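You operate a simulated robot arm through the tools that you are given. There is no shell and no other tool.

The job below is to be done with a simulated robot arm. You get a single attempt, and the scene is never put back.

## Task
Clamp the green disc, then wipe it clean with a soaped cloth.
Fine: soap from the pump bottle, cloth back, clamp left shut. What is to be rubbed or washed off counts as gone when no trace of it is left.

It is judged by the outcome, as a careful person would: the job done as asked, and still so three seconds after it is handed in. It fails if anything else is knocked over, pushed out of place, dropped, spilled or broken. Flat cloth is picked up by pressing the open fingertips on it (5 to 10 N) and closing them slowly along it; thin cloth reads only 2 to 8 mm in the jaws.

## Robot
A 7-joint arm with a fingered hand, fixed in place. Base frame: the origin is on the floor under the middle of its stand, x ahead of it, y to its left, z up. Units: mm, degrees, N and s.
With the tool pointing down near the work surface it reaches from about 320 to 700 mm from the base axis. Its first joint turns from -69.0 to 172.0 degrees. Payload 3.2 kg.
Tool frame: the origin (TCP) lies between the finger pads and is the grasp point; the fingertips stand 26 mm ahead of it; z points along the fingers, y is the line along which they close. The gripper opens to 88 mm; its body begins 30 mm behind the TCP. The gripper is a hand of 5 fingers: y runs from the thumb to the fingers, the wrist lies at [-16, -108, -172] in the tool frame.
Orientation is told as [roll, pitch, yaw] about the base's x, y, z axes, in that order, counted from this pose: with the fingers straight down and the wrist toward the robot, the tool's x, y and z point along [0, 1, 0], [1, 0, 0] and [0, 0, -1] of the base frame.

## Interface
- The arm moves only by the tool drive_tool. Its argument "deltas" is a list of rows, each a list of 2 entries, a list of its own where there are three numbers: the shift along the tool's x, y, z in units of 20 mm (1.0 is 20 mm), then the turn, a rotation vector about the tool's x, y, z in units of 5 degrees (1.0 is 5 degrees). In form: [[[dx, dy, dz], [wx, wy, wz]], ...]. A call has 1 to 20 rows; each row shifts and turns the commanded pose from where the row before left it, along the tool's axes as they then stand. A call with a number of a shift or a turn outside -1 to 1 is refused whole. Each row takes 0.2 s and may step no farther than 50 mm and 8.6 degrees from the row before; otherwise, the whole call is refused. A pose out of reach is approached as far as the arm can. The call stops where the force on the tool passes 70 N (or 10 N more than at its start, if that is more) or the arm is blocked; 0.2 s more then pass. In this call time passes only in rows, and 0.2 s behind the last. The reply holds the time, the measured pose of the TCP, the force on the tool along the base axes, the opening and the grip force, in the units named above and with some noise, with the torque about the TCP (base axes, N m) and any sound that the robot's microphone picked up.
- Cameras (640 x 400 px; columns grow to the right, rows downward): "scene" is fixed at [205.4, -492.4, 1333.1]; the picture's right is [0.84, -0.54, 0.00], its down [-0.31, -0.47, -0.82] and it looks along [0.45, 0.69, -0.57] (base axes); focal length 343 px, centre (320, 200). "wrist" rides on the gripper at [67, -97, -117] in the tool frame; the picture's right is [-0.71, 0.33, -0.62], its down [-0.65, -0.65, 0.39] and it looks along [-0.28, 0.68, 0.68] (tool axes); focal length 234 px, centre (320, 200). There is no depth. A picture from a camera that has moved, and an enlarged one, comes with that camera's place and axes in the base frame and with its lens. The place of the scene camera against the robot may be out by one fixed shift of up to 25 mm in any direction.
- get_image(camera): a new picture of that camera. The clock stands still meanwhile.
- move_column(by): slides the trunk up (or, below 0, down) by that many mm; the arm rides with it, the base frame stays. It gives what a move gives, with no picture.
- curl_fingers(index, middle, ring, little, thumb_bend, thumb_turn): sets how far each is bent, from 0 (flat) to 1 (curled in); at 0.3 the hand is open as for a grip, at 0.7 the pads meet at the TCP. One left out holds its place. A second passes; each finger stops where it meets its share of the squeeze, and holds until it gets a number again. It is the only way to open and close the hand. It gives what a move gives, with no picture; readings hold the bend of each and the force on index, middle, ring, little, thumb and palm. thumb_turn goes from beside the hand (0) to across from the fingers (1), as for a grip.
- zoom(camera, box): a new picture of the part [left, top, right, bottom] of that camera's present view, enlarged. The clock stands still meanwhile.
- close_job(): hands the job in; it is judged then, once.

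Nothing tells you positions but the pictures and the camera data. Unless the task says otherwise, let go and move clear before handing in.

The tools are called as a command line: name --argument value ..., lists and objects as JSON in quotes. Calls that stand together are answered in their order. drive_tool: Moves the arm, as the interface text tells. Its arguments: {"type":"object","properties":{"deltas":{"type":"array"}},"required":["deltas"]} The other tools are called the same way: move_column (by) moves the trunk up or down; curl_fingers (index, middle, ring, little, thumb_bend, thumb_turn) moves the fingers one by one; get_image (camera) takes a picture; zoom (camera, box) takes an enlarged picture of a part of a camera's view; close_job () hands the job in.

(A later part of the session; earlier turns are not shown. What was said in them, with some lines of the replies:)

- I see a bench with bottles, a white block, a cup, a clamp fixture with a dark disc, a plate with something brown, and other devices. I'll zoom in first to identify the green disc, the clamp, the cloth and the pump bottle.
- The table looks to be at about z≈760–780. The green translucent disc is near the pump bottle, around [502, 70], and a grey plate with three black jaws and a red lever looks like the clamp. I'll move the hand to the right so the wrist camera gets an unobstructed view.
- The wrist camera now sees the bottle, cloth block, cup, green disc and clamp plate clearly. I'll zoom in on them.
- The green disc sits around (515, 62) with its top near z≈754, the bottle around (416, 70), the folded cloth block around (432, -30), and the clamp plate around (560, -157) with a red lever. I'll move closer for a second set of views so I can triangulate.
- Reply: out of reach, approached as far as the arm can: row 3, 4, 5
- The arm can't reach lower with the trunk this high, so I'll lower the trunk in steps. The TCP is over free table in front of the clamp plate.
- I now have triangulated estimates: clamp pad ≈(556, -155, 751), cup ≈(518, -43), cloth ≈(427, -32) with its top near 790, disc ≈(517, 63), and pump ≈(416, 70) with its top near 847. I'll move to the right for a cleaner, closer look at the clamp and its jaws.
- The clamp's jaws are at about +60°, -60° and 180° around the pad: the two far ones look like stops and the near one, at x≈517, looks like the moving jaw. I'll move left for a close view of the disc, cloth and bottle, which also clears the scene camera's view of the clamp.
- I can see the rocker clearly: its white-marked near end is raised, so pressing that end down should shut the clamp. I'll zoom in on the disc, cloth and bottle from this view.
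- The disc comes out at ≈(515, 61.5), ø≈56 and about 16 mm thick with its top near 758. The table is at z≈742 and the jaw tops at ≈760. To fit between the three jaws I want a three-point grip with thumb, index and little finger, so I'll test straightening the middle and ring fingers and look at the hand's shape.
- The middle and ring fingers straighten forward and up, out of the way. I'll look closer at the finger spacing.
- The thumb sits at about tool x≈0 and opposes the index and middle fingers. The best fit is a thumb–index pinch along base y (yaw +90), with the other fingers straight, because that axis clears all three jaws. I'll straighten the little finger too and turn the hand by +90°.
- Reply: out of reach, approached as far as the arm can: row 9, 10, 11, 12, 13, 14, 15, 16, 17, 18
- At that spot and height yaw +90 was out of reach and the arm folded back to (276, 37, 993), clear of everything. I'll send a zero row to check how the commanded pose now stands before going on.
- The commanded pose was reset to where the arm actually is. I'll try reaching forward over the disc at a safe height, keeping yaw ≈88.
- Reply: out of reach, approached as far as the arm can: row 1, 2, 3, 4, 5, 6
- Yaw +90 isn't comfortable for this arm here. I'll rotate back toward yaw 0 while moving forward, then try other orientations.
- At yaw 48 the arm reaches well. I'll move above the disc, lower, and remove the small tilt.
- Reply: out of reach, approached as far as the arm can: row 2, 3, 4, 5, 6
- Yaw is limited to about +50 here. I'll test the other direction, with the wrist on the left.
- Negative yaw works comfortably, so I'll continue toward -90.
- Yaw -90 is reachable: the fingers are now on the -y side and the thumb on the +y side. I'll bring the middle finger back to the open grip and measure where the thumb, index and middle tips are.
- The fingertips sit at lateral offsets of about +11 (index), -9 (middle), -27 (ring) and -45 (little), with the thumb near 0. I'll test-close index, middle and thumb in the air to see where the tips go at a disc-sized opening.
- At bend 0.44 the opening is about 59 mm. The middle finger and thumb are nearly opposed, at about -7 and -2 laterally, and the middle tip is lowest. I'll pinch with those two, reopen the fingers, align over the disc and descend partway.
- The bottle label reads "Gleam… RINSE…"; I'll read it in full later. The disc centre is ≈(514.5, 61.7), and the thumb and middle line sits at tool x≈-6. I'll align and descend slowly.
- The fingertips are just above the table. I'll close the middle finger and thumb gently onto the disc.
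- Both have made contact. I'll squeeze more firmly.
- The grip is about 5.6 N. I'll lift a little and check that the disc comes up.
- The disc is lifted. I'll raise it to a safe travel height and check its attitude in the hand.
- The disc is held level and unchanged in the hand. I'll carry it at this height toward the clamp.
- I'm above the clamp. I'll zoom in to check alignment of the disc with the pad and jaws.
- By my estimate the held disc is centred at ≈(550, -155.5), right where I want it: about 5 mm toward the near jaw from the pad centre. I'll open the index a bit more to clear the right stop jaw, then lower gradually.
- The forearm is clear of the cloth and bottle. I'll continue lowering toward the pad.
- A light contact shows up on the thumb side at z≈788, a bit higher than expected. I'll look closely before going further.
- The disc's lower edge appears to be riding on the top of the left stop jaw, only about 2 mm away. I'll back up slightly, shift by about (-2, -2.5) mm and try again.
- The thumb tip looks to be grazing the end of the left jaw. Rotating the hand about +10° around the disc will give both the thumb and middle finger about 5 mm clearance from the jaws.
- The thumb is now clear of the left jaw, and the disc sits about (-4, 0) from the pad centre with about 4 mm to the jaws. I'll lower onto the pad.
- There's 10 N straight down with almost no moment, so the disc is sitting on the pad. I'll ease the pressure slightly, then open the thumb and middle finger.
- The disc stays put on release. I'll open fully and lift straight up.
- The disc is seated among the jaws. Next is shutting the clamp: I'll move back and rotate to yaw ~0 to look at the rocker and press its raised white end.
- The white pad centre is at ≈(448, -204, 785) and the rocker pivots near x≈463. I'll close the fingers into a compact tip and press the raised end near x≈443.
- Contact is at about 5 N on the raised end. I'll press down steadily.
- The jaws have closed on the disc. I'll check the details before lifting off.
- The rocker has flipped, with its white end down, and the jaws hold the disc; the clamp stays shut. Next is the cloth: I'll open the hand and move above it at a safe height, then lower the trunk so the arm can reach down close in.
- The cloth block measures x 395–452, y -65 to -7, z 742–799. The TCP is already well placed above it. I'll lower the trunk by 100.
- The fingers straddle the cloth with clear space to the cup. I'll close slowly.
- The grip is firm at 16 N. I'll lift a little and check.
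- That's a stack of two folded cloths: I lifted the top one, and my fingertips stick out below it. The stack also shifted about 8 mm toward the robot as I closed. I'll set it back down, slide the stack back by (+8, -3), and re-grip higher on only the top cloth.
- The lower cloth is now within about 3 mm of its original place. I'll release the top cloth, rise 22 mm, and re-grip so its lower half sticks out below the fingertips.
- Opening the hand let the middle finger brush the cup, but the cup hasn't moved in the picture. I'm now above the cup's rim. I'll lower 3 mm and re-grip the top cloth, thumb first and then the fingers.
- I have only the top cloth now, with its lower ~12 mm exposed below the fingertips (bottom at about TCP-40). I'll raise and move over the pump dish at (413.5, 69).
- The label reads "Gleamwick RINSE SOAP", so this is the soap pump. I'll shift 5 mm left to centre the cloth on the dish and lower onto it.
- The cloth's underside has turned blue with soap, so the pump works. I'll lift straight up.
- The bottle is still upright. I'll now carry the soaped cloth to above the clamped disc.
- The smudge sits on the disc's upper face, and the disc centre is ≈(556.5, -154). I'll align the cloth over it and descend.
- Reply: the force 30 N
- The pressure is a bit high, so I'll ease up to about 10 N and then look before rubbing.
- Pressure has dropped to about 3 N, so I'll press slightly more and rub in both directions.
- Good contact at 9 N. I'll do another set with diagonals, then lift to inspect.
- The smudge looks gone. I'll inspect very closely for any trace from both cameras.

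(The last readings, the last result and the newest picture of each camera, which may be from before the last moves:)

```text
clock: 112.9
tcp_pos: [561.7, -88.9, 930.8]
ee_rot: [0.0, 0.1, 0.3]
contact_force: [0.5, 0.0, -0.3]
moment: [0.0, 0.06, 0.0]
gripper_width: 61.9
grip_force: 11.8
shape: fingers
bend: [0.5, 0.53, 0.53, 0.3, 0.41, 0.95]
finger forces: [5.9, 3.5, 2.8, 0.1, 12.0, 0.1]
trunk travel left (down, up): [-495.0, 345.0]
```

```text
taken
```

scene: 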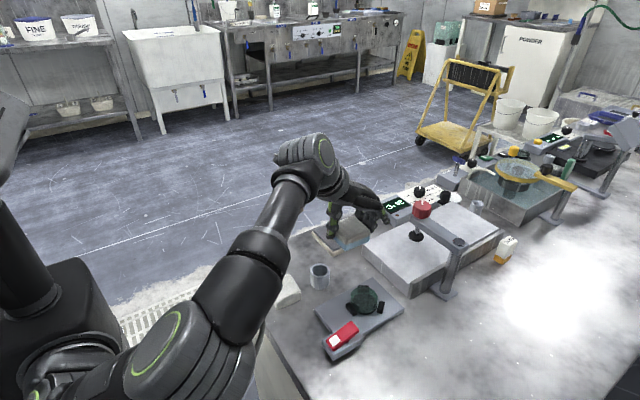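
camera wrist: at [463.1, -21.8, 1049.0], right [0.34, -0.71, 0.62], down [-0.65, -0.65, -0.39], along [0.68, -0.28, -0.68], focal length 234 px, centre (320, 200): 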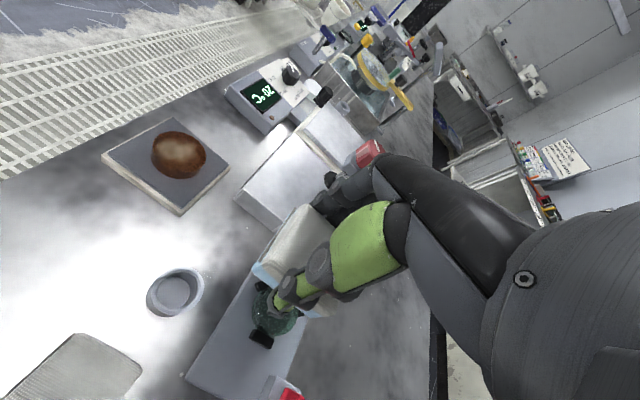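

The disc surface is clean and the clamp is still shut. Before returning the cloth, I'll check how it sits in the hand and look at the lower cloth's position.

zoom --camera "scene" --box '[310, 170, 400, 260]'

zoom --camera "wrist" --box '[230, 190, 350, 320]'

zoom --camera "scene" --box '[340, 275, 392, 317]'

```text
4.44 times, centred on (355, 215) of scene
camera zoom: at [205.4, -492.4, 1333.1], right [0.84, -0.54, 0.0], down [-0.31, -0.47, -0.82], along [0.45, 0.69, -0.57], focal length 1525 px, centre (164, 133)
```

zoom: 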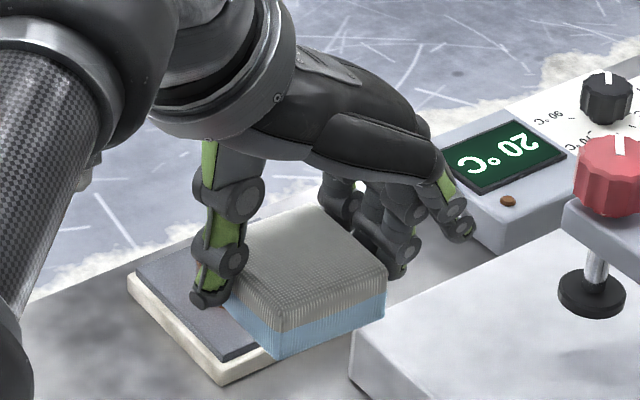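

```text
3.08 times, centred on (290, 255) of wrist
camera zoom: at [463.1, -21.8, 1049.0], right [0.34, -0.71, 0.62], down [-0.65, -0.65, -0.39], along [0.68, -0.28, -0.68], focal length 720 px, centre (412, 31)
```

zoom: 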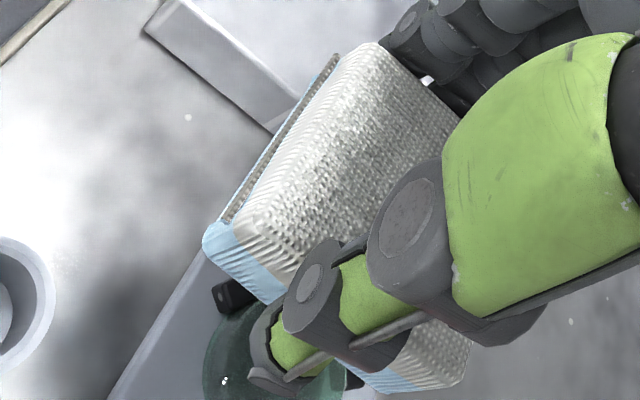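

```text
9.52 times, centred on (366, 296) of scene
camera zoom: at [205.4, -492.4, 1333.1], right [0.84, -0.54, 0.0], down [-0.31, -0.47, -0.82], along [0.45, 0.69, -0.57], focal length 3268 px, centre (-118, -714)
```

zoom: 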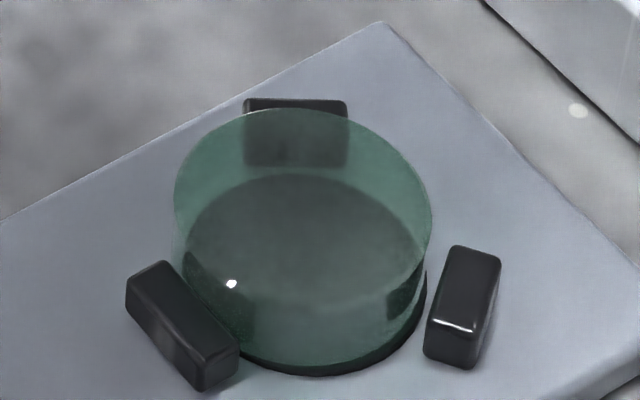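

The cloth sits at about (-7.5, -6) from the TCP, rotated by about -5°. I'll carry it back above the remaining cloth and correct the small rotation.

drive_tool --deltas '[[[0.436, -0.929, 0], [0, 0, 0]], [[0.436, -0.929, 0], [0, 0, 0]], [[0.436, -0.929, 0], [0, 0, 0]], [[0.436, -0.929, 0], [0, 0, 0]], [[0.436, -0.929, 0], [0, 0, 0]], [[0.436, -0.929, 0], [0, 0, 0]], [[0.436, -0.929, 0], [0, 0, -0.8]], [[0, 0, 0], [0, 0, 0]]]'

get_image --camera "scene"

zoom --camera "scene" --box '[240, 190, 350, 320]'

zoom --camera "wrist" --box '[180, 170, 360, 350]'

```text
clock: 114.7
tcp_pos: [432.1, -27.7, 929.5]
ee_rot: [0.0, 0.0, 4.3]
contact_force: [1.3, 0.7, -0.6]
moment: [0.0, 0.01, -0.01]
gripper_width: 61.8
grip_force: 11.8
shape: fingers
bend: [0.5, 0.53, 0.53, 0.3, 0.41, 0.95]
finger forces: [6.0, 3.5, 3.0, 0.0, 12.1, 0.0]
trunk travel left (down, up): [-495.0, 345.0]
```

```text
taken
```

scene: 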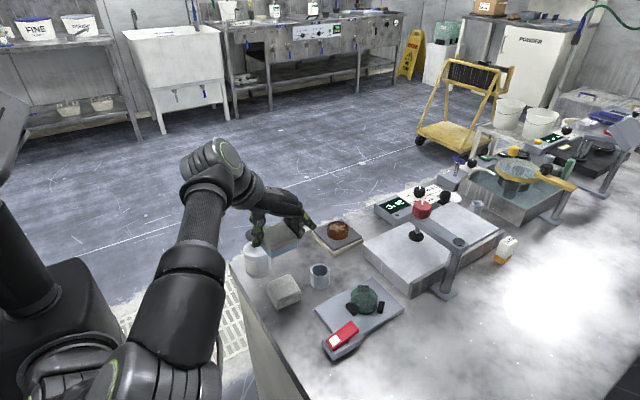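

```text
3.08 times, centred on (295, 255) of scene
camera zoom: at [205.4, -492.4, 1333.1], right [0.84, -0.54, 0.0], down [-0.31, -0.47, -0.82], along [0.45, 0.69, -0.57], focal length 1056 px, centre (397, 31)
```

zoom: 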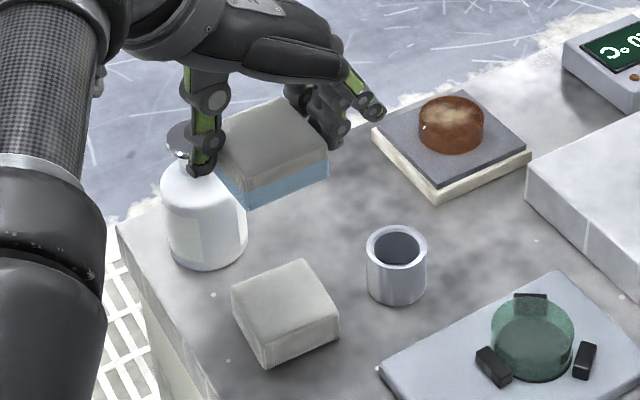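

```text
2.22 times, centred on (270, 260) of wrist
camera zoom: at [329.8, 31.7, 1048.5], right [0.38, -0.68, 0.62], down [-0.6, -0.7, -0.39], along [0.7, -0.23, -0.68], focal length 520 px, centre (431, 67)
```

zoom: 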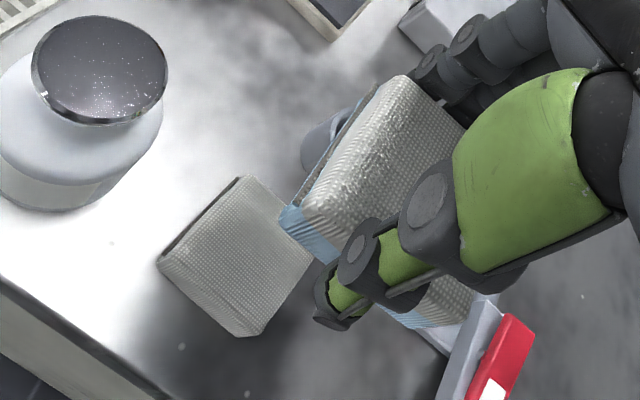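

The remaining cloth sits at ≈(425, -38), within 2 mm of its original place. I'll shift by (+3, -4) and lower the used cloth onto it.

drive_tool --deltas '[[[-0.2, 0.15, 0.8], [0, 0, 0]], [[0, 0, 0.9], [0, 0, 0]], [[0, 0, 0.9], [0, 0, 0]], [[0, 0, 0.9], [0, 0, 0]], [[0, 0, 0.9], [0, 0, 0]], [[0, 0, 0.6], [0, 0, 0]], [[0, 0, 0], [0, 0, 0]]]'

zoom --camera "scene" --box '[240, 210, 340, 310]'

zoom --camera "wrist" --box '[180, 170, 360, 350]'

```text
clock: 116.3
tcp_pos: [434.1, -31.9, 829.2]
ee_rot: [0.0, 0.2, 4.2]
contact_force: [0.7, 0.4, 0.7]
moment: [0.01, -0.02, -0.02]
gripper_width: 61.8
grip_force: 12.4
shape: fingers
bend: [0.5, 0.53, 0.53, 0.3, 0.41, 0.95]
finger forces: [6.0, 3.5, 2.8, 0.0, 12.1, 0.1]
trunk travel left (down, up): [-495.0, 345.0]
```

```text
4.00 times, centred on (290, 260) of scene
camera zoom: at [205.4, -492.4, 1333.1], right [0.84, -0.54, 0.0], down [-0.31, -0.47, -0.82], along [0.45, 0.69, -0.57], focal length 1373 px, centre (440, -40)
```

zoom: 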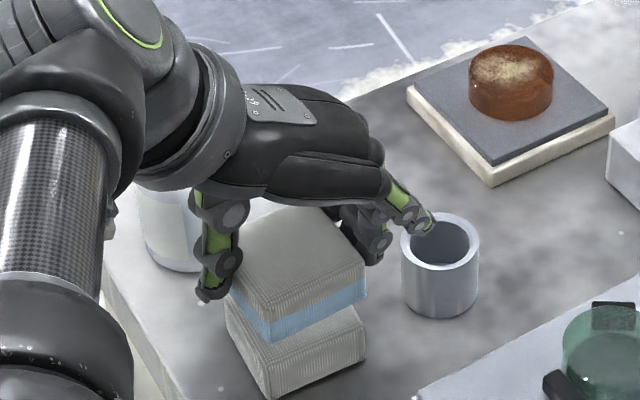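

```text
2.22 times, centred on (270, 260) of wrist
camera zoom: at [331.8, 27.2, 948.2], right [0.38, -0.68, 0.62], down [-0.6, -0.7, -0.39], along [0.7, -0.23, -0.68], focal length 520 px, centre (431, 67)
```

zoom: 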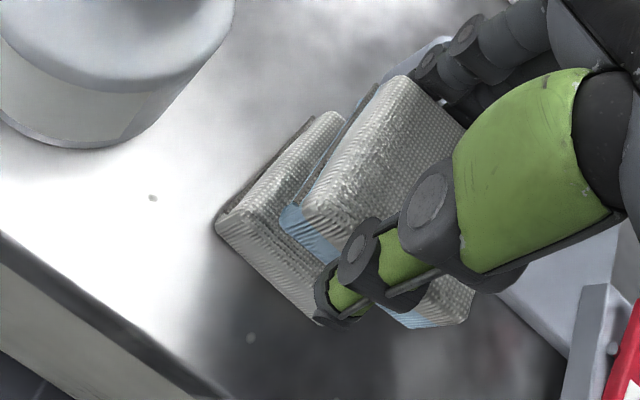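

drive_tool --deltas '[[[-0.2, -0.2, 0.2], [0, 0, 0]], [[0, 0, 0.3], [0, 0, 0]], [[0, 0, 0.2], [0, 0, 0]], [[0, 0, 0], [0, 0, 0]]]'

zoom --camera "scene" --box '[240, 210, 340, 310]'

```text
clock: 117.3
tcp_pos: [431.5, -37.0, 816.7]
ee_rot: [-0.1, -0.1, 4.3]
contact_force: [0.1, -0.3, -0.6]
moment: [0.01, 0.03, -0.03]
gripper_width: 61.9
grip_force: 12.2
shape: fingers
bend: [0.5, 0.53, 0.53, 0.3, 0.41, 0.95]
finger forces: [5.9, 3.6, 2.8, 0.0, 12.0, 0.0]
trunk travel left (down, up): [-495.0, 345.0]
```

```text
4.00 times, centred on (290, 260) of scene
camera zoom: at [205.4, -492.4, 1333.1], right [0.84, -0.54, 0.0], down [-0.31, -0.47, -0.82], along [0.45, 0.69, -0.57], focal length 1373 px, centre (440, -40)
```

zoom: 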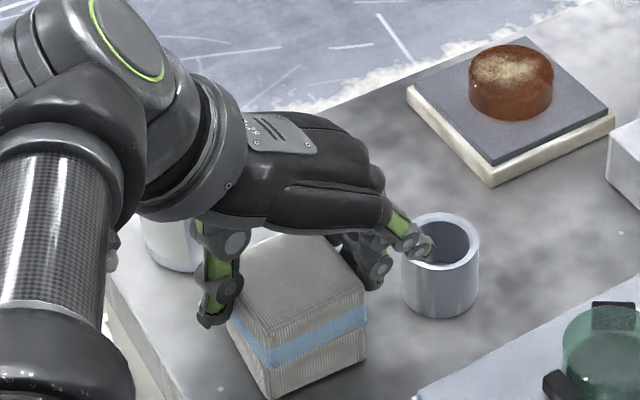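

Well aligned. I'll lower the last few millimetres until contact.

drive_tool --deltas '[[[0, 0, 0.12], [0, 0, 0]], [[0, 0, 0.1], [0, 0, 0]], [[0, 0, 0], [0, 0, 0]]]'

drive_tool --deltas '[[[0, 0, 0.08], [0, 0, 0]], [[0, 0, 0], [0, 0, 0]]]'

zoom --camera "scene" --box '[240, 210, 340, 310]'

```text
clock: 118.1
tcp_pos: [430.9, -35.1, 811.6]
ee_rot: [0.0, 0.0, 4.3]
contact_force: [-0.3, 1.0, 0.0]
moment: [-0.01, -0.02, 0.04]
gripper_width: 61.8
grip_force: 11.9
shape: fingers
bend: [0.5, 0.53, 0.53, 0.3, 0.41, 0.95]
finger forces: [5.9, 3.5, 2.7, 0.0, 12.1, 0.0]
trunk travel left (down, up): [-495.0, 345.0]
```

```text
clock: 118.7
tcp_pos: [431.4, -35.8, 811.5]
ee_rot: [0.0, 0.0, 4.3]
contact_force: [-0.5, 0.3, -0.3]
moment: [0.0, -0.01, 0.01]
gripper_width: 61.8
grip_force: 11.6
shape: fingers
bend: [0.5, 0.53, 0.53, 0.3, 0.41, 0.95]
finger forces: [5.9, 3.5, 2.8, 0.0, 12.1, 0.0]
trunk travel left (down, up): [-495.0, 345.0]
```

```text
4.00 times, centred on (290, 260) of scene
camera zoom: at [205.4, -492.4, 1333.1], right [0.84, -0.54, 0.0], down [-0.31, -0.47, -0.82], along [0.45, 0.69, -0.57], focal length 1373 px, centre (440, -40)
```

zoom: 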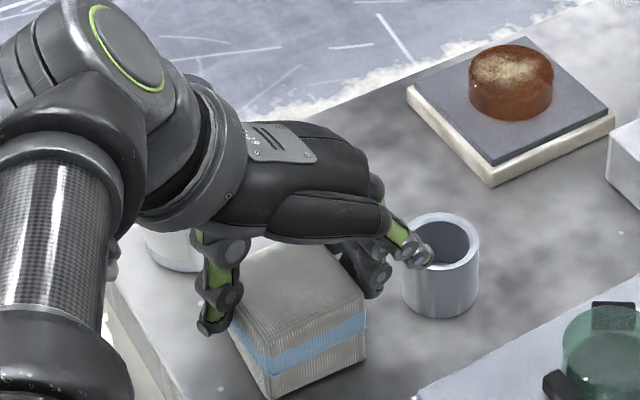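

drive_tool --deltas '[[[0, 0, 0.1], [0, 0, 0]], [[0, 0, 0], [0, 0, 0]]]'

drive_tool --deltas '[[[0, 0, 0.1], [0, 0, 0]], [[0, 0, 0], [0, 0, 0]]]'

```text
clock: 119.3
tcp_pos: [432.4, -36.6, 809.9]
ee_rot: [0.1, -0.1, 4.3]
contact_force: [-0.4, -1.7, 4.9]
moment: [0.04, 0.0, 0.01]
gripper_width: 62.1
grip_force: 13.3
shape: fingers
bend: [0.5, 0.53, 0.53, 0.3, 0.41, 0.95]
finger forces: [7.3, 3.6, 2.9, 0.0, 12.8, 0.0]
trunk travel left (down, up): [-495.0, 345.0]
```

```text
clock: 119.9
tcp_pos: [430.6, -36.2, 808.3]
ee_rot: [0.1, -0.3, 4.3]
contact_force: [1.0, -1.4, 17.2]
moment: [0.02, 0.03, -0.04]
gripper_width: 62.0
grip_force: 15.8
shape: fingers
bend: [0.5, 0.53, 0.53, 0.3, 0.41, 0.96]
finger forces: [9.6, 3.9, 3.0, 0.1, 14.8, 0.0]
trunk travel left (down, up): [-495.0, 345.0]
```

It's resting on the lower cloth. I'll ease off and open the fingers gently.

drive_tool --deltas '[[[0, 0, -0.1], [0, 0, 0]], [[0, 0, 0], [0, 0, 0]]]'

curl_fingers --index 0.42 --middle 0.44 --ring 0.44 --thumb_bend 0.37

curl_fingers --index 0.34 --middle 0.34 --ring 0.34 --thumb_bend 0.3

zoom --camera "scene" --box '[240, 210, 340, 310]'

```text
clock: 120.5
tcp_pos: [430.4, -35.8, 808.4]
ee_rot: [0.0, 0.0, 4.3]
contact_force: [2.0, -1.0, 11.3]
moment: [0.05, -0.1, 0.0]
gripper_width: 61.9
grip_force: 14.8
shape: fingers
bend: [0.5, 0.53, 0.53, 0.3, 0.41, 0.96]
finger forces: [9.0, 4.2, 3.3, 0.1, 13.0, 0.0]
trunk travel left (down, up): [-495.0, 345.0]
```

```text
clock: 121.5
tcp_pos: [430.2, -36.8, 808.3]
ee_rot: [0.0, 0.1, 4.2]
contact_force: [-0.2, 0.1, -0.1]
moment: [0.0, -0.03, 0.0]
gripper_width: 68.8
grip_force: 0.1
shape: fingers
bend: [0.42, 0.44, 0.44, 0.3, 0.37, 0.97]
finger forces: [0.1, 0.0, 0.0, 0.0, 0.2, 0.1]
trunk travel left (down, up): [-495.0, 345.0]
```

```text
clock: 122.5
tcp_pos: [430.2, -37.2, 809.0]
ee_rot: [0.0, 0.0, 4.3]
contact_force: [-0.8, 0.1, -0.5]
moment: [0.0, 0.01, -0.01]
gripper_width: 83.5
grip_force: 0.1
shape: fingers
bend: [0.34, 0.34, 0.34, 0.3, 0.3, 0.97]
finger forces: [0.0, 0.1, 0.1, 0.1, 0.0, 0.0]
trunk travel left (down, up): [-495.0, 345.0]
```

```text
4.00 times, centred on (290, 260) of scene
camera zoom: at [205.4, -492.4, 1333.1], right [0.84, -0.54, 0.0], down [-0.31, -0.47, -0.82], along [0.45, 0.69, -0.57], focal length 1373 px, centre (440, -40)
```

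zoom: 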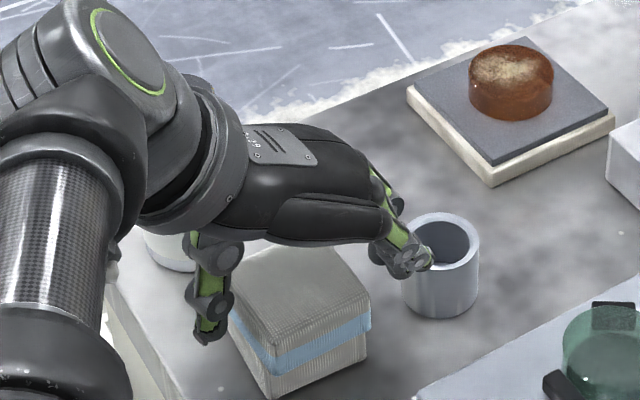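

Released cleanly, and the cloth stays on the stack. I'll lift straight up and inspect everything.

drive_tool --deltas '[[[0, 0, -0.3], [0, 0, 0]], [[0, 0, -0.7], [0, 0, 0]], [[0, 0, -0.9], [0, 0, 0]], [[0, 0, -0.9], [0, 0, 0]], [[0, 0, -0.9], [0, 0, 0]], [[0, 0, -0.9], [0, 0, 0]], [[0, 0, -0.9], [0, 0, 0]]]'

get_image --camera "scene"

zoom --camera "scene" --box '[230, 225, 340, 320]'

get_image --camera "wrist"

```text
clock: 124.1
tcp_pos: [430.1, -35.1, 920.7]
ee_rot: [-0.1, -0.1, 4.3]
contact_force: [0.3, -0.5, 0.2]
moment: [-0.02, 0.0, 0.02]
gripper_width: 83.7
grip_force: 0.1
shape: fingers
bend: [0.34, 0.34, 0.34, 0.3, 0.3, 0.97]
finger forces: [0.1, 0.0, 0.1, 0.0, 0.0, 0.0]
trunk travel left (down, up): [-495.0, 345.0]
```

```text
taken
```

scene: 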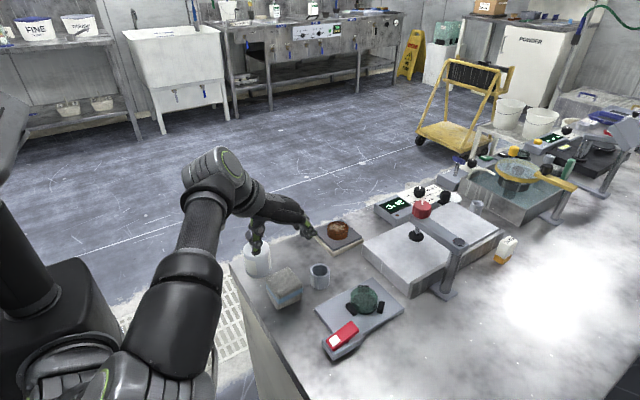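

```text
4.21 times, centred on (285, 272) of scene
camera zoom: at [205.4, -492.4, 1333.1], right [0.84, -0.54, 0.0], down [-0.31, -0.47, -0.82], along [0.45, 0.69, -0.57], focal length 1445 px, centre (467, -105)
```

zoom: 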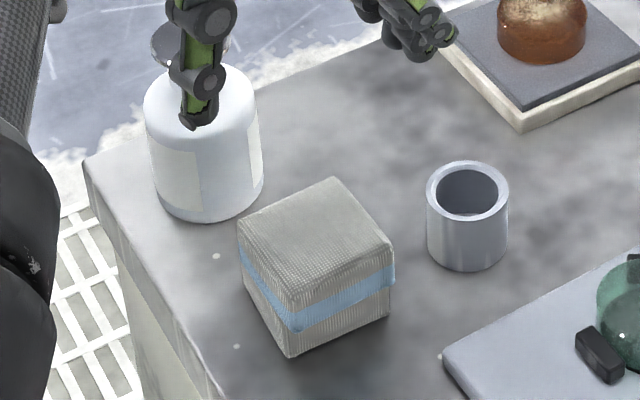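

```text
taken
camera wrist: at [328.2, 24.9, 1038.1], right [0.38, -0.68, 0.62], down [-0.6, -0.7, -0.39], along [0.7, -0.23, -0.68], focal length 234 px, centre (320, 200)
```

wrist: 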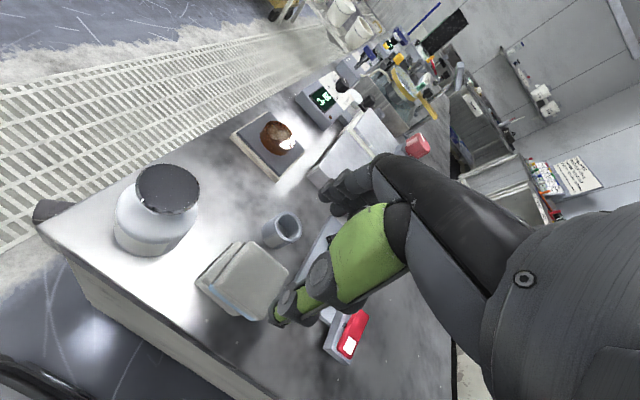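

The cloth is back on the stack, and the cup and bottle are in place. I'll move to a vantage point over the clamp to double-check the disc for residue and that it's properly held.

drive_tool --deltas '[[[-1, 0.05, 0], [0, 0, 0]], [[-1, 0.05, 0], [0, 0, 0]], [[-1, 0.05, 0], [0, 0, 0]], [[-1, 0.05, 0], [0, 0, 0]], [[-1, 0.05, 0], [0, 0, 0]], [[-1, 0.05, 0], [0, 0, 0]], [[-1, 0.05, 0], [0, 0, 0]], [[-1, 0.05, 0], [0, 0, 0]], [[-1, 0.05, 0], [0, 0, 0]], [[-1, 0.05, 0], [0, 0, 0]]]'

get_image --camera "wrist"

zoom --camera "scene" --box '[310, 270, 410, 370]'

```text
clock: 126.3
tcp_pos: [455.3, -235.0, 918.8]
ee_rot: [0.1, -0.1, 4.3]
contact_force: [0.0, 0.1, -0.4]
moment: [0.0, -0.01, 0.01]
gripper_width: 83.5
grip_force: 0.0
shape: fingers
bend: [0.34, 0.34, 0.34, 0.3, 0.3, 0.97]
finger forces: [0.1, 0.0, 0.0, 0.0, 0.0, 0.0]
trunk travel left (down, up): [-495.0, 345.0]
```

```text
taken
camera wrist: at [353.5, -176.1, 1036.9], right [0.38, -0.68, 0.62], down [-0.6, -0.7, -0.39], along [0.7, -0.23, -0.68], focal length 234 px, centre (320, 200)
```

wrist: 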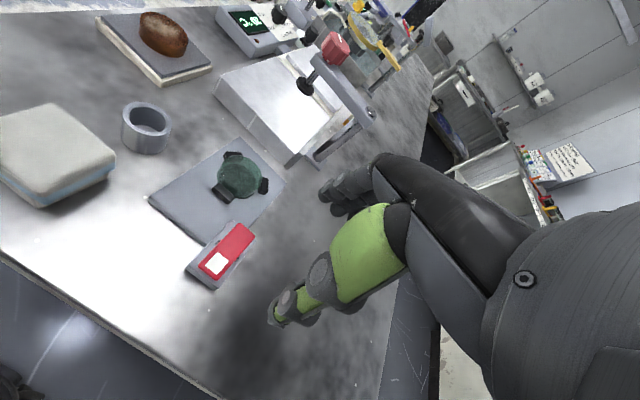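

```text
4.00 times, centred on (360, 320) of scene
camera zoom: at [205.4, -492.4, 1333.1], right [0.84, -0.54, 0.0], down [-0.31, -0.47, -0.82], along [0.45, 0.69, -0.57], focal length 1373 px, centre (160, -280)
```

zoom: 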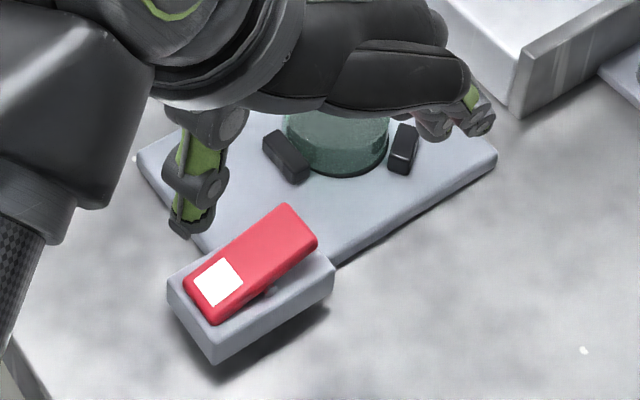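

zoom --camera "wrist" --box '[205, 140, 285, 215]'

zoom --camera "wrist" --box '[220, 155, 265, 200]'

zoom --camera "wrist" --box '[180, 210, 270, 295]'

zoom --camera "wrist" --box '[0, 80, 130, 220]'

```text
5.33 times, centred on (245, 178) of wrist
camera zoom: at [353.5, -176.1, 1036.9], right [0.38, -0.68, 0.62], down [-0.6, -0.7, -0.39], along [0.7, -0.23, -0.68], focal length 1249 px, centre (720, 320)
```

zoom: 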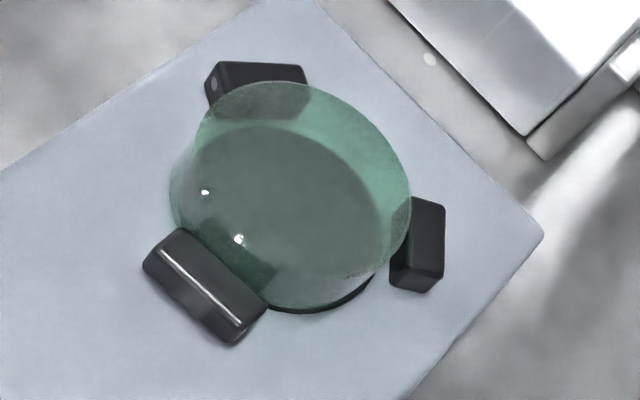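

```text
8.89 times, centred on (242, 178) of wrist
camera zoom: at [353.5, -176.1, 1036.9], right [0.38, -0.68, 0.62], down [-0.6, -0.7, -0.39], along [0.7, -0.23, -0.68], focal length 2082 px, centre (1009, 400)
```

zoom: 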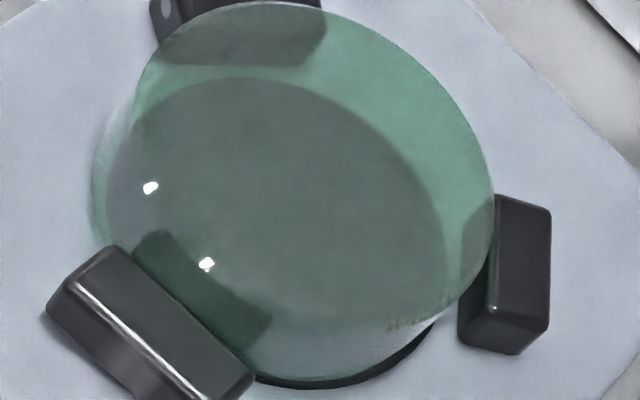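

```text
4.71 times, centred on (225, 252) of wrist
camera zoom: at [353.5, -176.1, 1036.9], right [0.38, -0.68, 0.62], down [-0.6, -0.7, -0.39], along [0.7, -0.23, -0.68], focal length 1102 px, centre (767, -47)
```

zoom: 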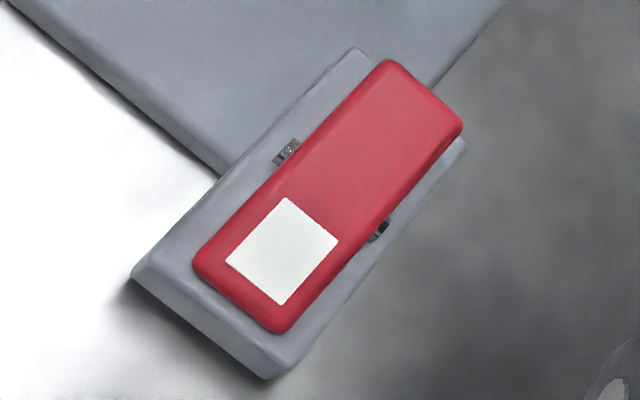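

```text
2.86 times, centred on (65, 150) of wrist
camera zoom: at [353.5, -176.1, 1036.9], right [0.38, -0.68, 0.62], down [-0.6, -0.7, -0.39], along [0.7, -0.23, -0.68], focal length 669 px, centre (1049, 343)
```

zoom: 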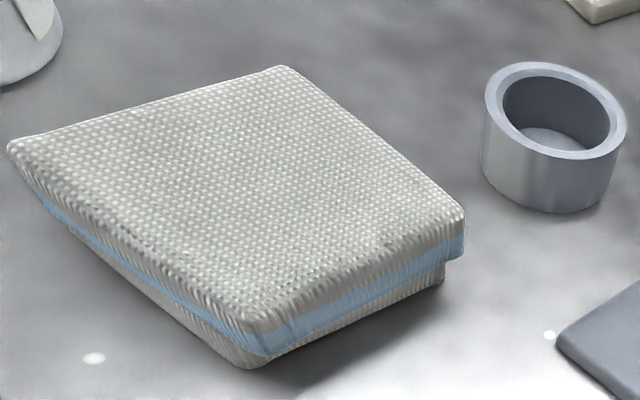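

There may be a faint speckled trace at the rim near the right jaw. I'll zoom in much further there.

zoom --camera "wrist" --box '[243, 183, 259, 195]'

zoom --camera "wrist" --box '[225, 180, 257, 204]'

zoom --camera "wrist" --box '[224, 155, 248, 173]'

zoom --camera "wrist" --box '[240, 160, 264, 178]'

```text
16.00 times, centred on (251, 189) of wrist
camera zoom: at [353.5, -176.1, 1036.9], right [0.38, -0.68, 0.62], down [-0.6, -0.7, -0.39], along [0.7, -0.23, -0.68], focal length 3747 px, centre (1424, 376)
```

zoom: 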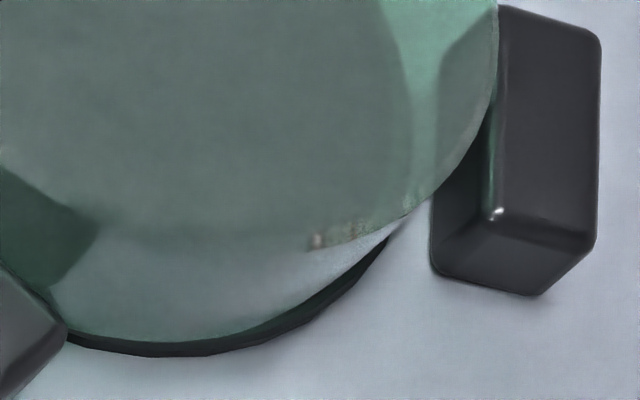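

```text
16.00 times, centred on (241, 192) of wrist
camera zoom: at [353.5, -176.1, 1036.9], right [0.38, -0.68, 0.62], down [-0.6, -0.7, -0.39], along [0.7, -0.23, -0.68], focal length 3747 px, centre (1584, 328)
```

zoom: 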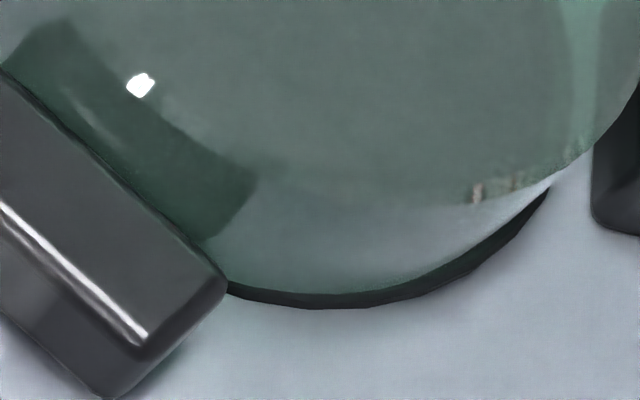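

```text
16.00 times, centred on (236, 164) of wrist
camera zoom: at [353.5, -176.1, 1036.9], right [0.38, -0.68, 0.62], down [-0.6, -0.7, -0.39], along [0.7, -0.23, -0.68], focal length 3747 px, centre (1664, 776)
```

zoom: 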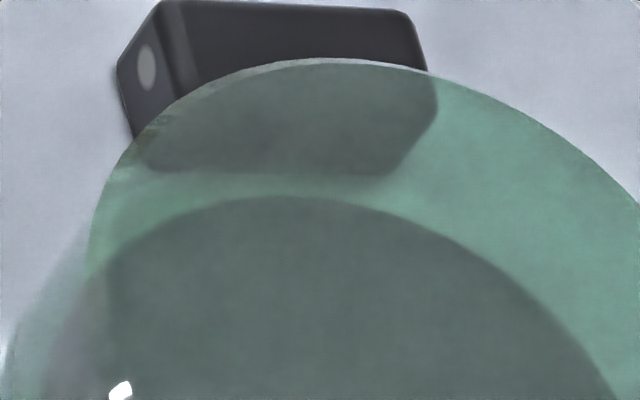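

```text
16.00 times, centred on (252, 169) of wrist
camera zoom: at [353.5, -176.1, 1036.9], right [0.38, -0.68, 0.62], down [-0.6, -0.7, -0.39], along [0.7, -0.23, -0.68], focal length 3747 px, centre (1408, 696)
```

zoom: 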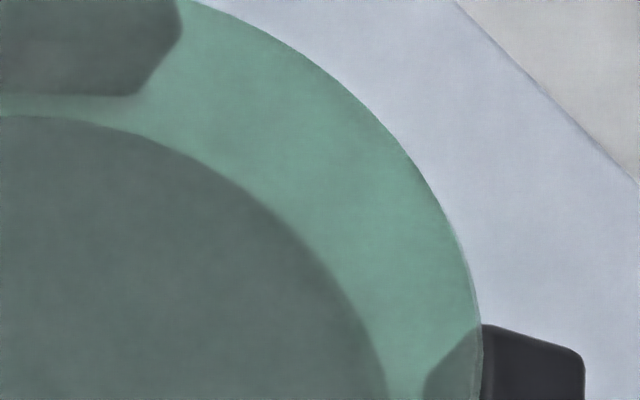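

There are faint specks left at the rim: one near angle -114° (-y side) and possibly one near +94° (+y side). I'll map the rim fully before wiping again.

zoom --camera "wrist" --box '[220, 160, 236, 172]'

zoom --camera "wrist" --box '[218, 170, 234, 182]'

zoom --camera "wrist" --box '[245, 185, 257, 194]'

zoom --camera "wrist" --box '[228, 153, 252, 171]'

```text
16.00 times, centred on (228, 166) of wrist
camera zoom: at [353.5, -176.1, 1036.9], right [0.38, -0.68, 0.62], down [-0.6, -0.7, -0.39], along [0.7, -0.23, -0.68], focal length 3747 px, centre (1792, 744)
```

zoom: 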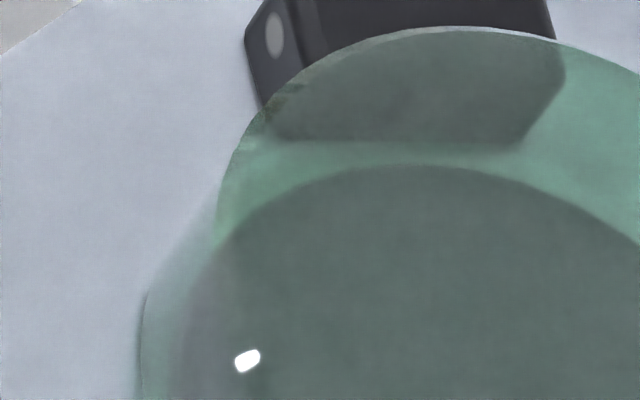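

```text
16.00 times, centred on (226, 176) of wrist
camera zoom: at [353.5, -176.1, 1036.9], right [0.38, -0.68, 0.62], down [-0.6, -0.7, -0.39], along [0.7, -0.23, -0.68], focal length 3747 px, centre (1824, 584)
```

zoom: 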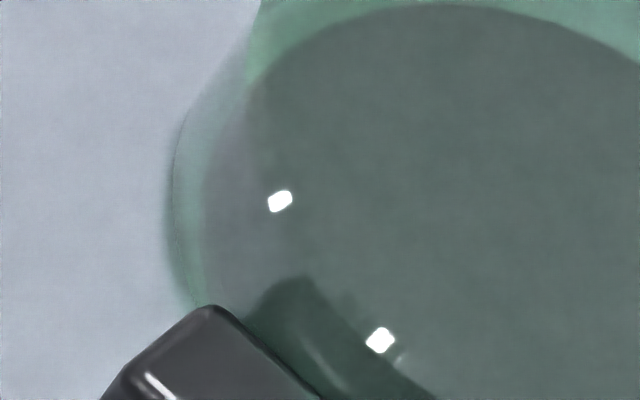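

```text
16.00 times, centred on (251, 190) of wrist
camera zoom: at [353.5, -176.1, 1036.9], right [0.38, -0.68, 0.62], down [-0.6, -0.7, -0.39], along [0.7, -0.23, -0.68], focal length 3747 px, centre (1424, 368)
```

zoom: 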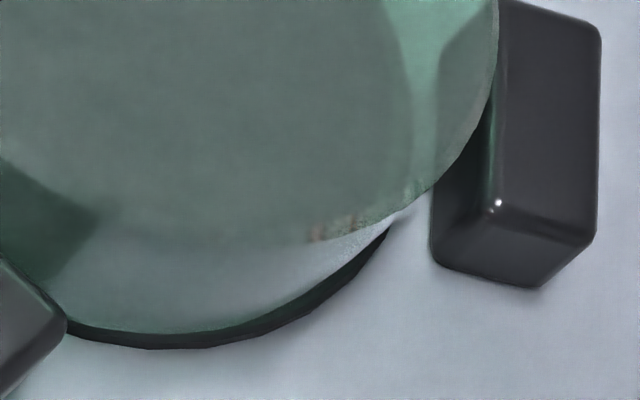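

```text
16.00 times, centred on (240, 162) of wrist
camera zoom: at [353.5, -176.1, 1036.9], right [0.38, -0.68, 0.62], down [-0.6, -0.7, -0.39], along [0.7, -0.23, -0.68], focal length 3747 px, centre (1600, 808)
```

zoom: 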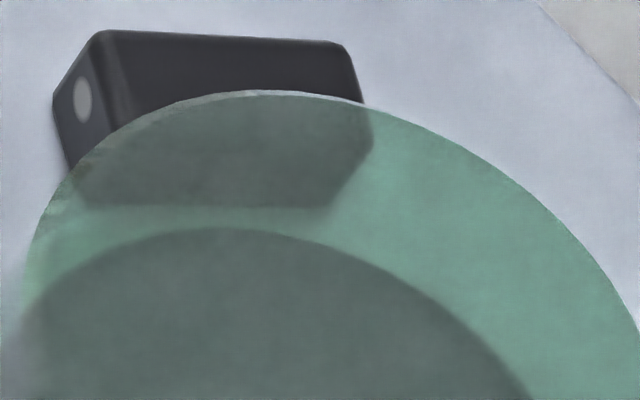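

zoom --camera "scene" --box '[358, 299, 382, 317]'

drive_tool --deltas '[[[-1, 0, 0], [0, 0, 0]], [[-1, 0, 0], [0, 0, 0]], [[-1, 0, 0], [0, 0, 0]]]'

get_image --camera "scene"

get_image --camera "wrist"

```text
16.00 times, centred on (370, 308) of scene
camera zoom: at [205.4, -492.4, 1333.1], right [0.84, -0.54, 0.0], down [-0.31, -0.47, -0.82], along [0.45, 0.69, -0.57], focal length 5490 px, centre (-480, -1528)
```

zoom: 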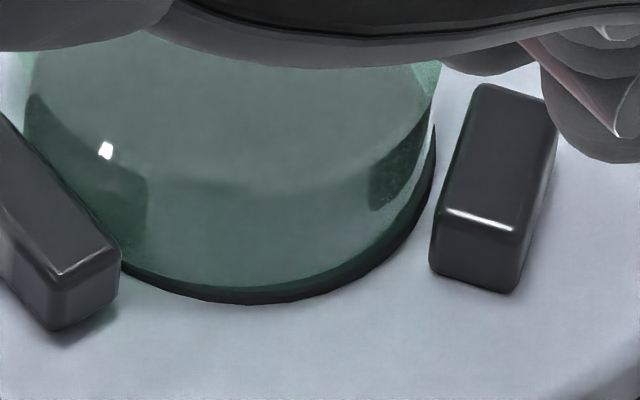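

```text
clock: 127.1
tcp_pos: [460.9, -295.2, 917.6]
ee_rot: [0.0, 0.0, 4.4]
contact_force: [1.3, -0.6, -0.4]
moment: [0.0, 0.02, -0.03]
gripper_width: 83.5
grip_force: 0.0
shape: fingers
bend: [0.34, 0.34, 0.34, 0.3, 0.3, 0.97]
finger forces: [0.1, 0.0, 0.1, 0.1, 0.1, 0.0]
trunk travel left (down, up): [-495.0, 345.0]
```

```text
taken
```

scene: 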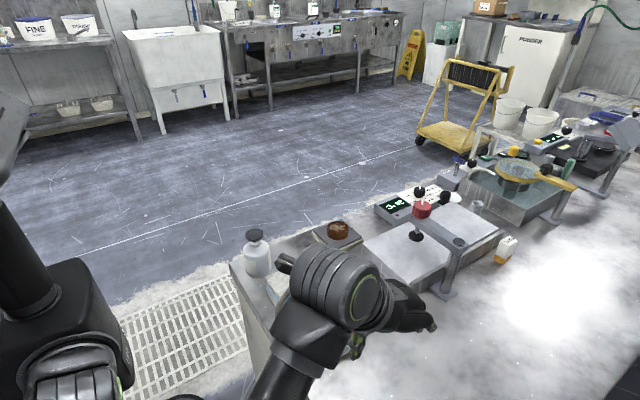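

```text
taken
camera wrist: at [357.5, -236.0, 1036.8], right [0.38, -0.68, 0.62], down [-0.6, -0.7, -0.39], along [0.7, -0.23, -0.68], focal length 234 px, centre (320, 200)
```

wrist: 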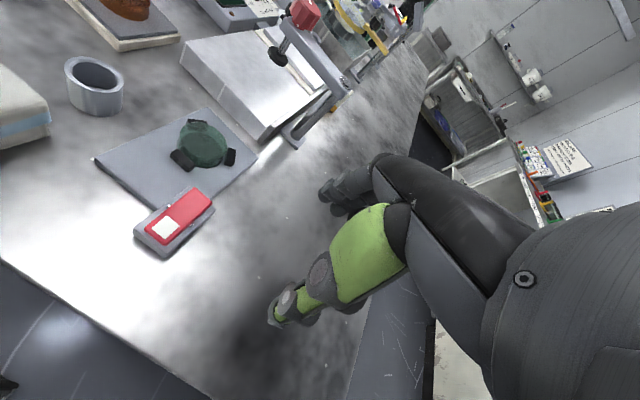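

zoom --camera "wrist" --box '[165, 110, 245, 180]'

zoom --camera "wrist" --box '[195, 145, 235, 175]'

zoom --camera "wrist" --box '[175, 118, 215, 148]'

```text
5.71 times, centred on (205, 145) of wrist
camera zoom: at [357.5, -236.0, 1036.8], right [0.38, -0.68, 0.62], down [-0.6, -0.7, -0.39], along [0.7, -0.23, -0.68], focal length 1338 px, centre (977, 514)
```

zoom: 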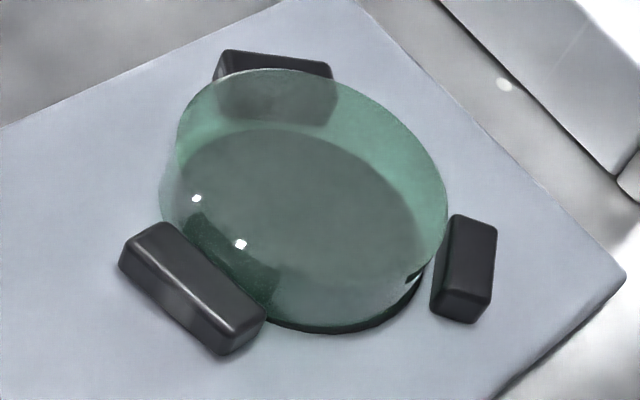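

```text
13.33 times, centred on (215, 160) of wrist
camera zoom: at [357.5, -236.0, 1036.8], right [0.38, -0.68, 0.62], down [-0.6, -0.7, -0.39], along [0.7, -0.23, -0.68], focal length 3122 px, centre (1720, 733)
```

zoom: 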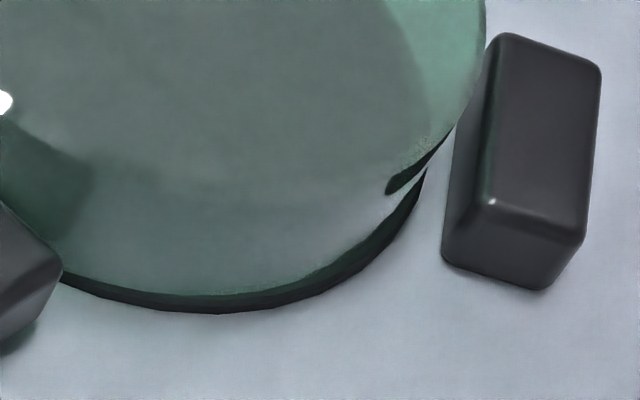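

```text
13.33 times, centred on (195, 133) of wrist
camera zoom: at [357.5, -236.0, 1036.8], right [0.38, -0.68, 0.62], down [-0.6, -0.7, -0.39], along [0.7, -0.23, -0.68], focal length 3122 px, centre (1987, 1093)
```

zoom: 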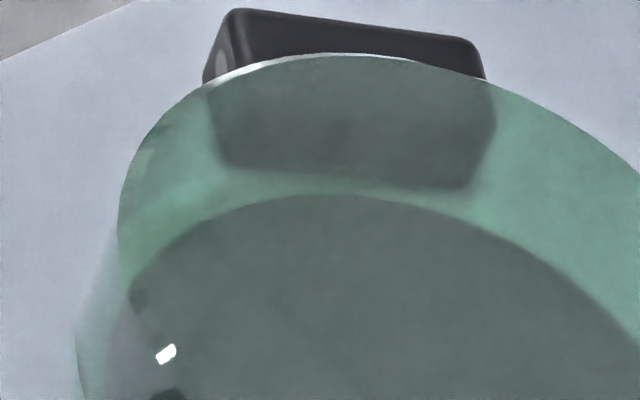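

From this new angle the specks have moved and turned dark, so they were refractions of the jaw in the glass, not stain. I'll check the centre area once more at high zoom from here.

zoom --camera "wrist" --box '[185, 128, 225, 158]'

zoom --camera "wrist" --box '[200, 125, 224, 143]'

zoom --camera "wrist" --box '[188, 140, 212, 158]'

```text
13.33 times, centred on (205, 143) of wrist
camera zoom: at [357.5, -236.0, 1036.8], right [0.38, -0.68, 0.62], down [-0.6, -0.7, -0.39], along [0.7, -0.23, -0.68], focal length 3122 px, centre (1853, 960)
```

zoom: 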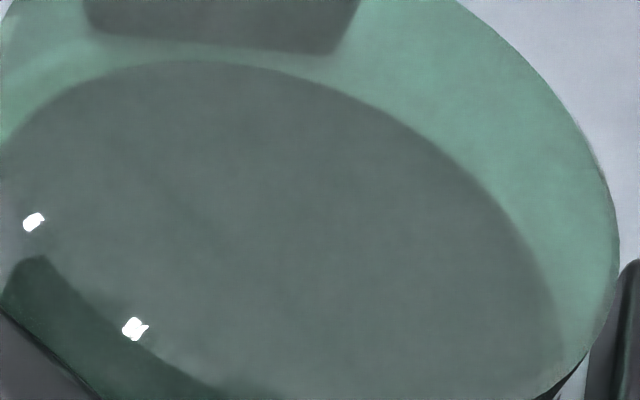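

```text
16.00 times, centred on (212, 134) of wrist
camera zoom: at [357.5, -236.0, 1036.8], right [0.38, -0.68, 0.62], down [-0.6, -0.7, -0.39], along [0.7, -0.23, -0.68], focal length 3747 px, centre (2048, 1256)
```

zoom: 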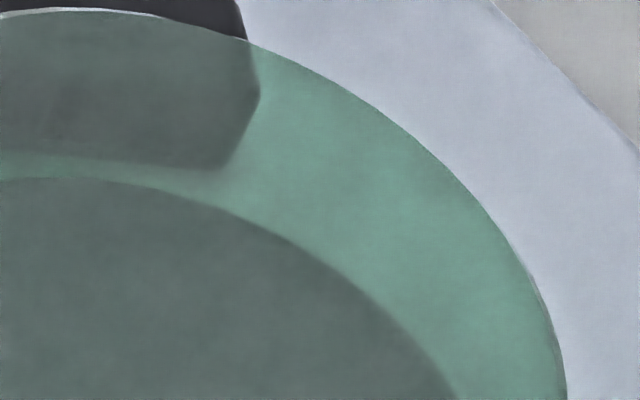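

```text
16.00 times, centred on (200, 149) of wrist
camera zoom: at [357.5, -236.0, 1036.8], right [0.38, -0.68, 0.62], down [-0.6, -0.7, -0.39], along [0.7, -0.23, -0.68], focal length 3747 px, centre (2240, 1016)
```

zoom: 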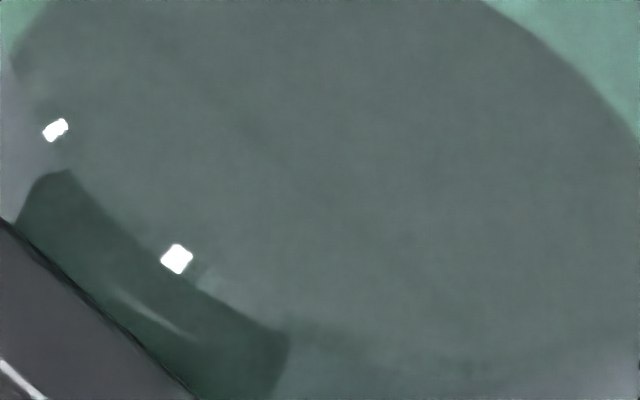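

The disc is clean over its whole face, the clamp is shut, and the cloth is back on its stack. I'll raise the hand well clear and take a final look at everything.

drive_tool --deltas '[[[0, 0, -1], [0, 0, 0]], [[0, 0, -1], [0, 0, 0]], [[0, 0, -1], [0, 0, 0]], [[-1, 0, 0], [0, 0, 0]], [[-1, 0, 0], [0, 0, 0]], [[-1, 0, 0], [0, 0, 0]], [[0, 0, 0], [0, 0, 0]]]'

get_image --camera "scene"

get_image --camera "wrist"

```text
clock: 128.7
tcp_pos: [464.3, -323.2, 979.2]
ee_rot: [-0.4, 0.0, 5.0]
contact_force: [0.6, 1.0, 0.0]
moment: [0.0, 0.01, 0.01]
gripper_width: 83.9
grip_force: 0.1
shape: fingers
bend: [0.34, 0.34, 0.34, 0.3, 0.3, 0.97]
finger forces: [0.1, 0.0, 0.0, 0.0, 0.1, 0.0]
out of reach, approached as far as the arm can: row 5, 6
trunk travel left (down, up): [-495.0, 345.0]
```

```text
taken
```

scene: 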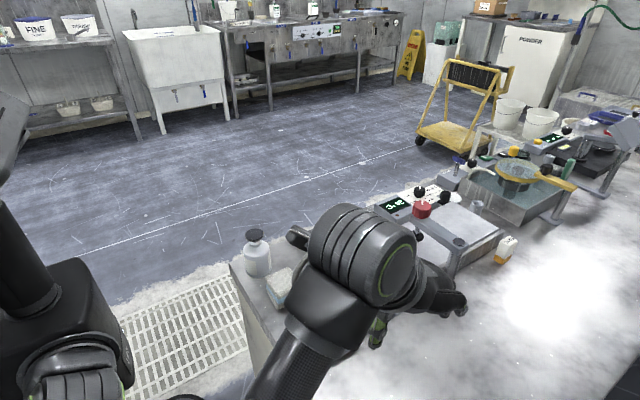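

```text
taken
camera wrist: at [361.3, -264.2, 1097.1], right [0.39, -0.67, 0.63], down [-0.59, -0.71, -0.38], along [0.7, -0.22, -0.68], focal length 234 px, centre (320, 200)
```

wrist: 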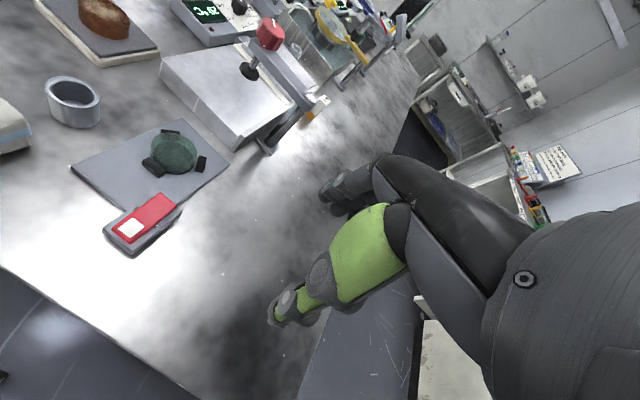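

Final check: the hand is open and well clear, and the disc is clean in the shut clamp. The used cloth is back on its stack, and the bottle, cup and everything else stand where they were. I'm handing the job in.

close_job

```text
The job is handed in.
```

I clamped the green disc and wiped it clean with the soaped cloth, then handed the job in. No result has come back yet.

- **Clamp:** the disc sits between the three jaws and the red rocker is still pressed over, so the clamp is shut. The disc slid about 2 mm inside the closed jaws while I wiped it. It therefore isn't gripped completely tight, but the jaws still surround it.
- **Cleaning:** I pressed the cloth on the "Gleamwick RINSE SOAP" pump bottle until its underside turned blue, then rubbed the disc in all directions. I zoomed in from several angles afterwards and saw no trace of the smudge. A few specks at the rim changed place and colour with the viewing angle, so I took them for reflections in the glass.
- **Cloth:** it is back on top of the second folded cloth it was lying on. My first grip pushed that stack about 8 mm. I slid it back, and the lower cloth ended within about 2 mm of where it started.
- **Cup:** one finger brushed the cup while I was letting go of the cloth. The pictures before and after show no movement beyond about 1 mm.

Nothing was knocked over, dropped or spilled. The hand is open and clear of the table.
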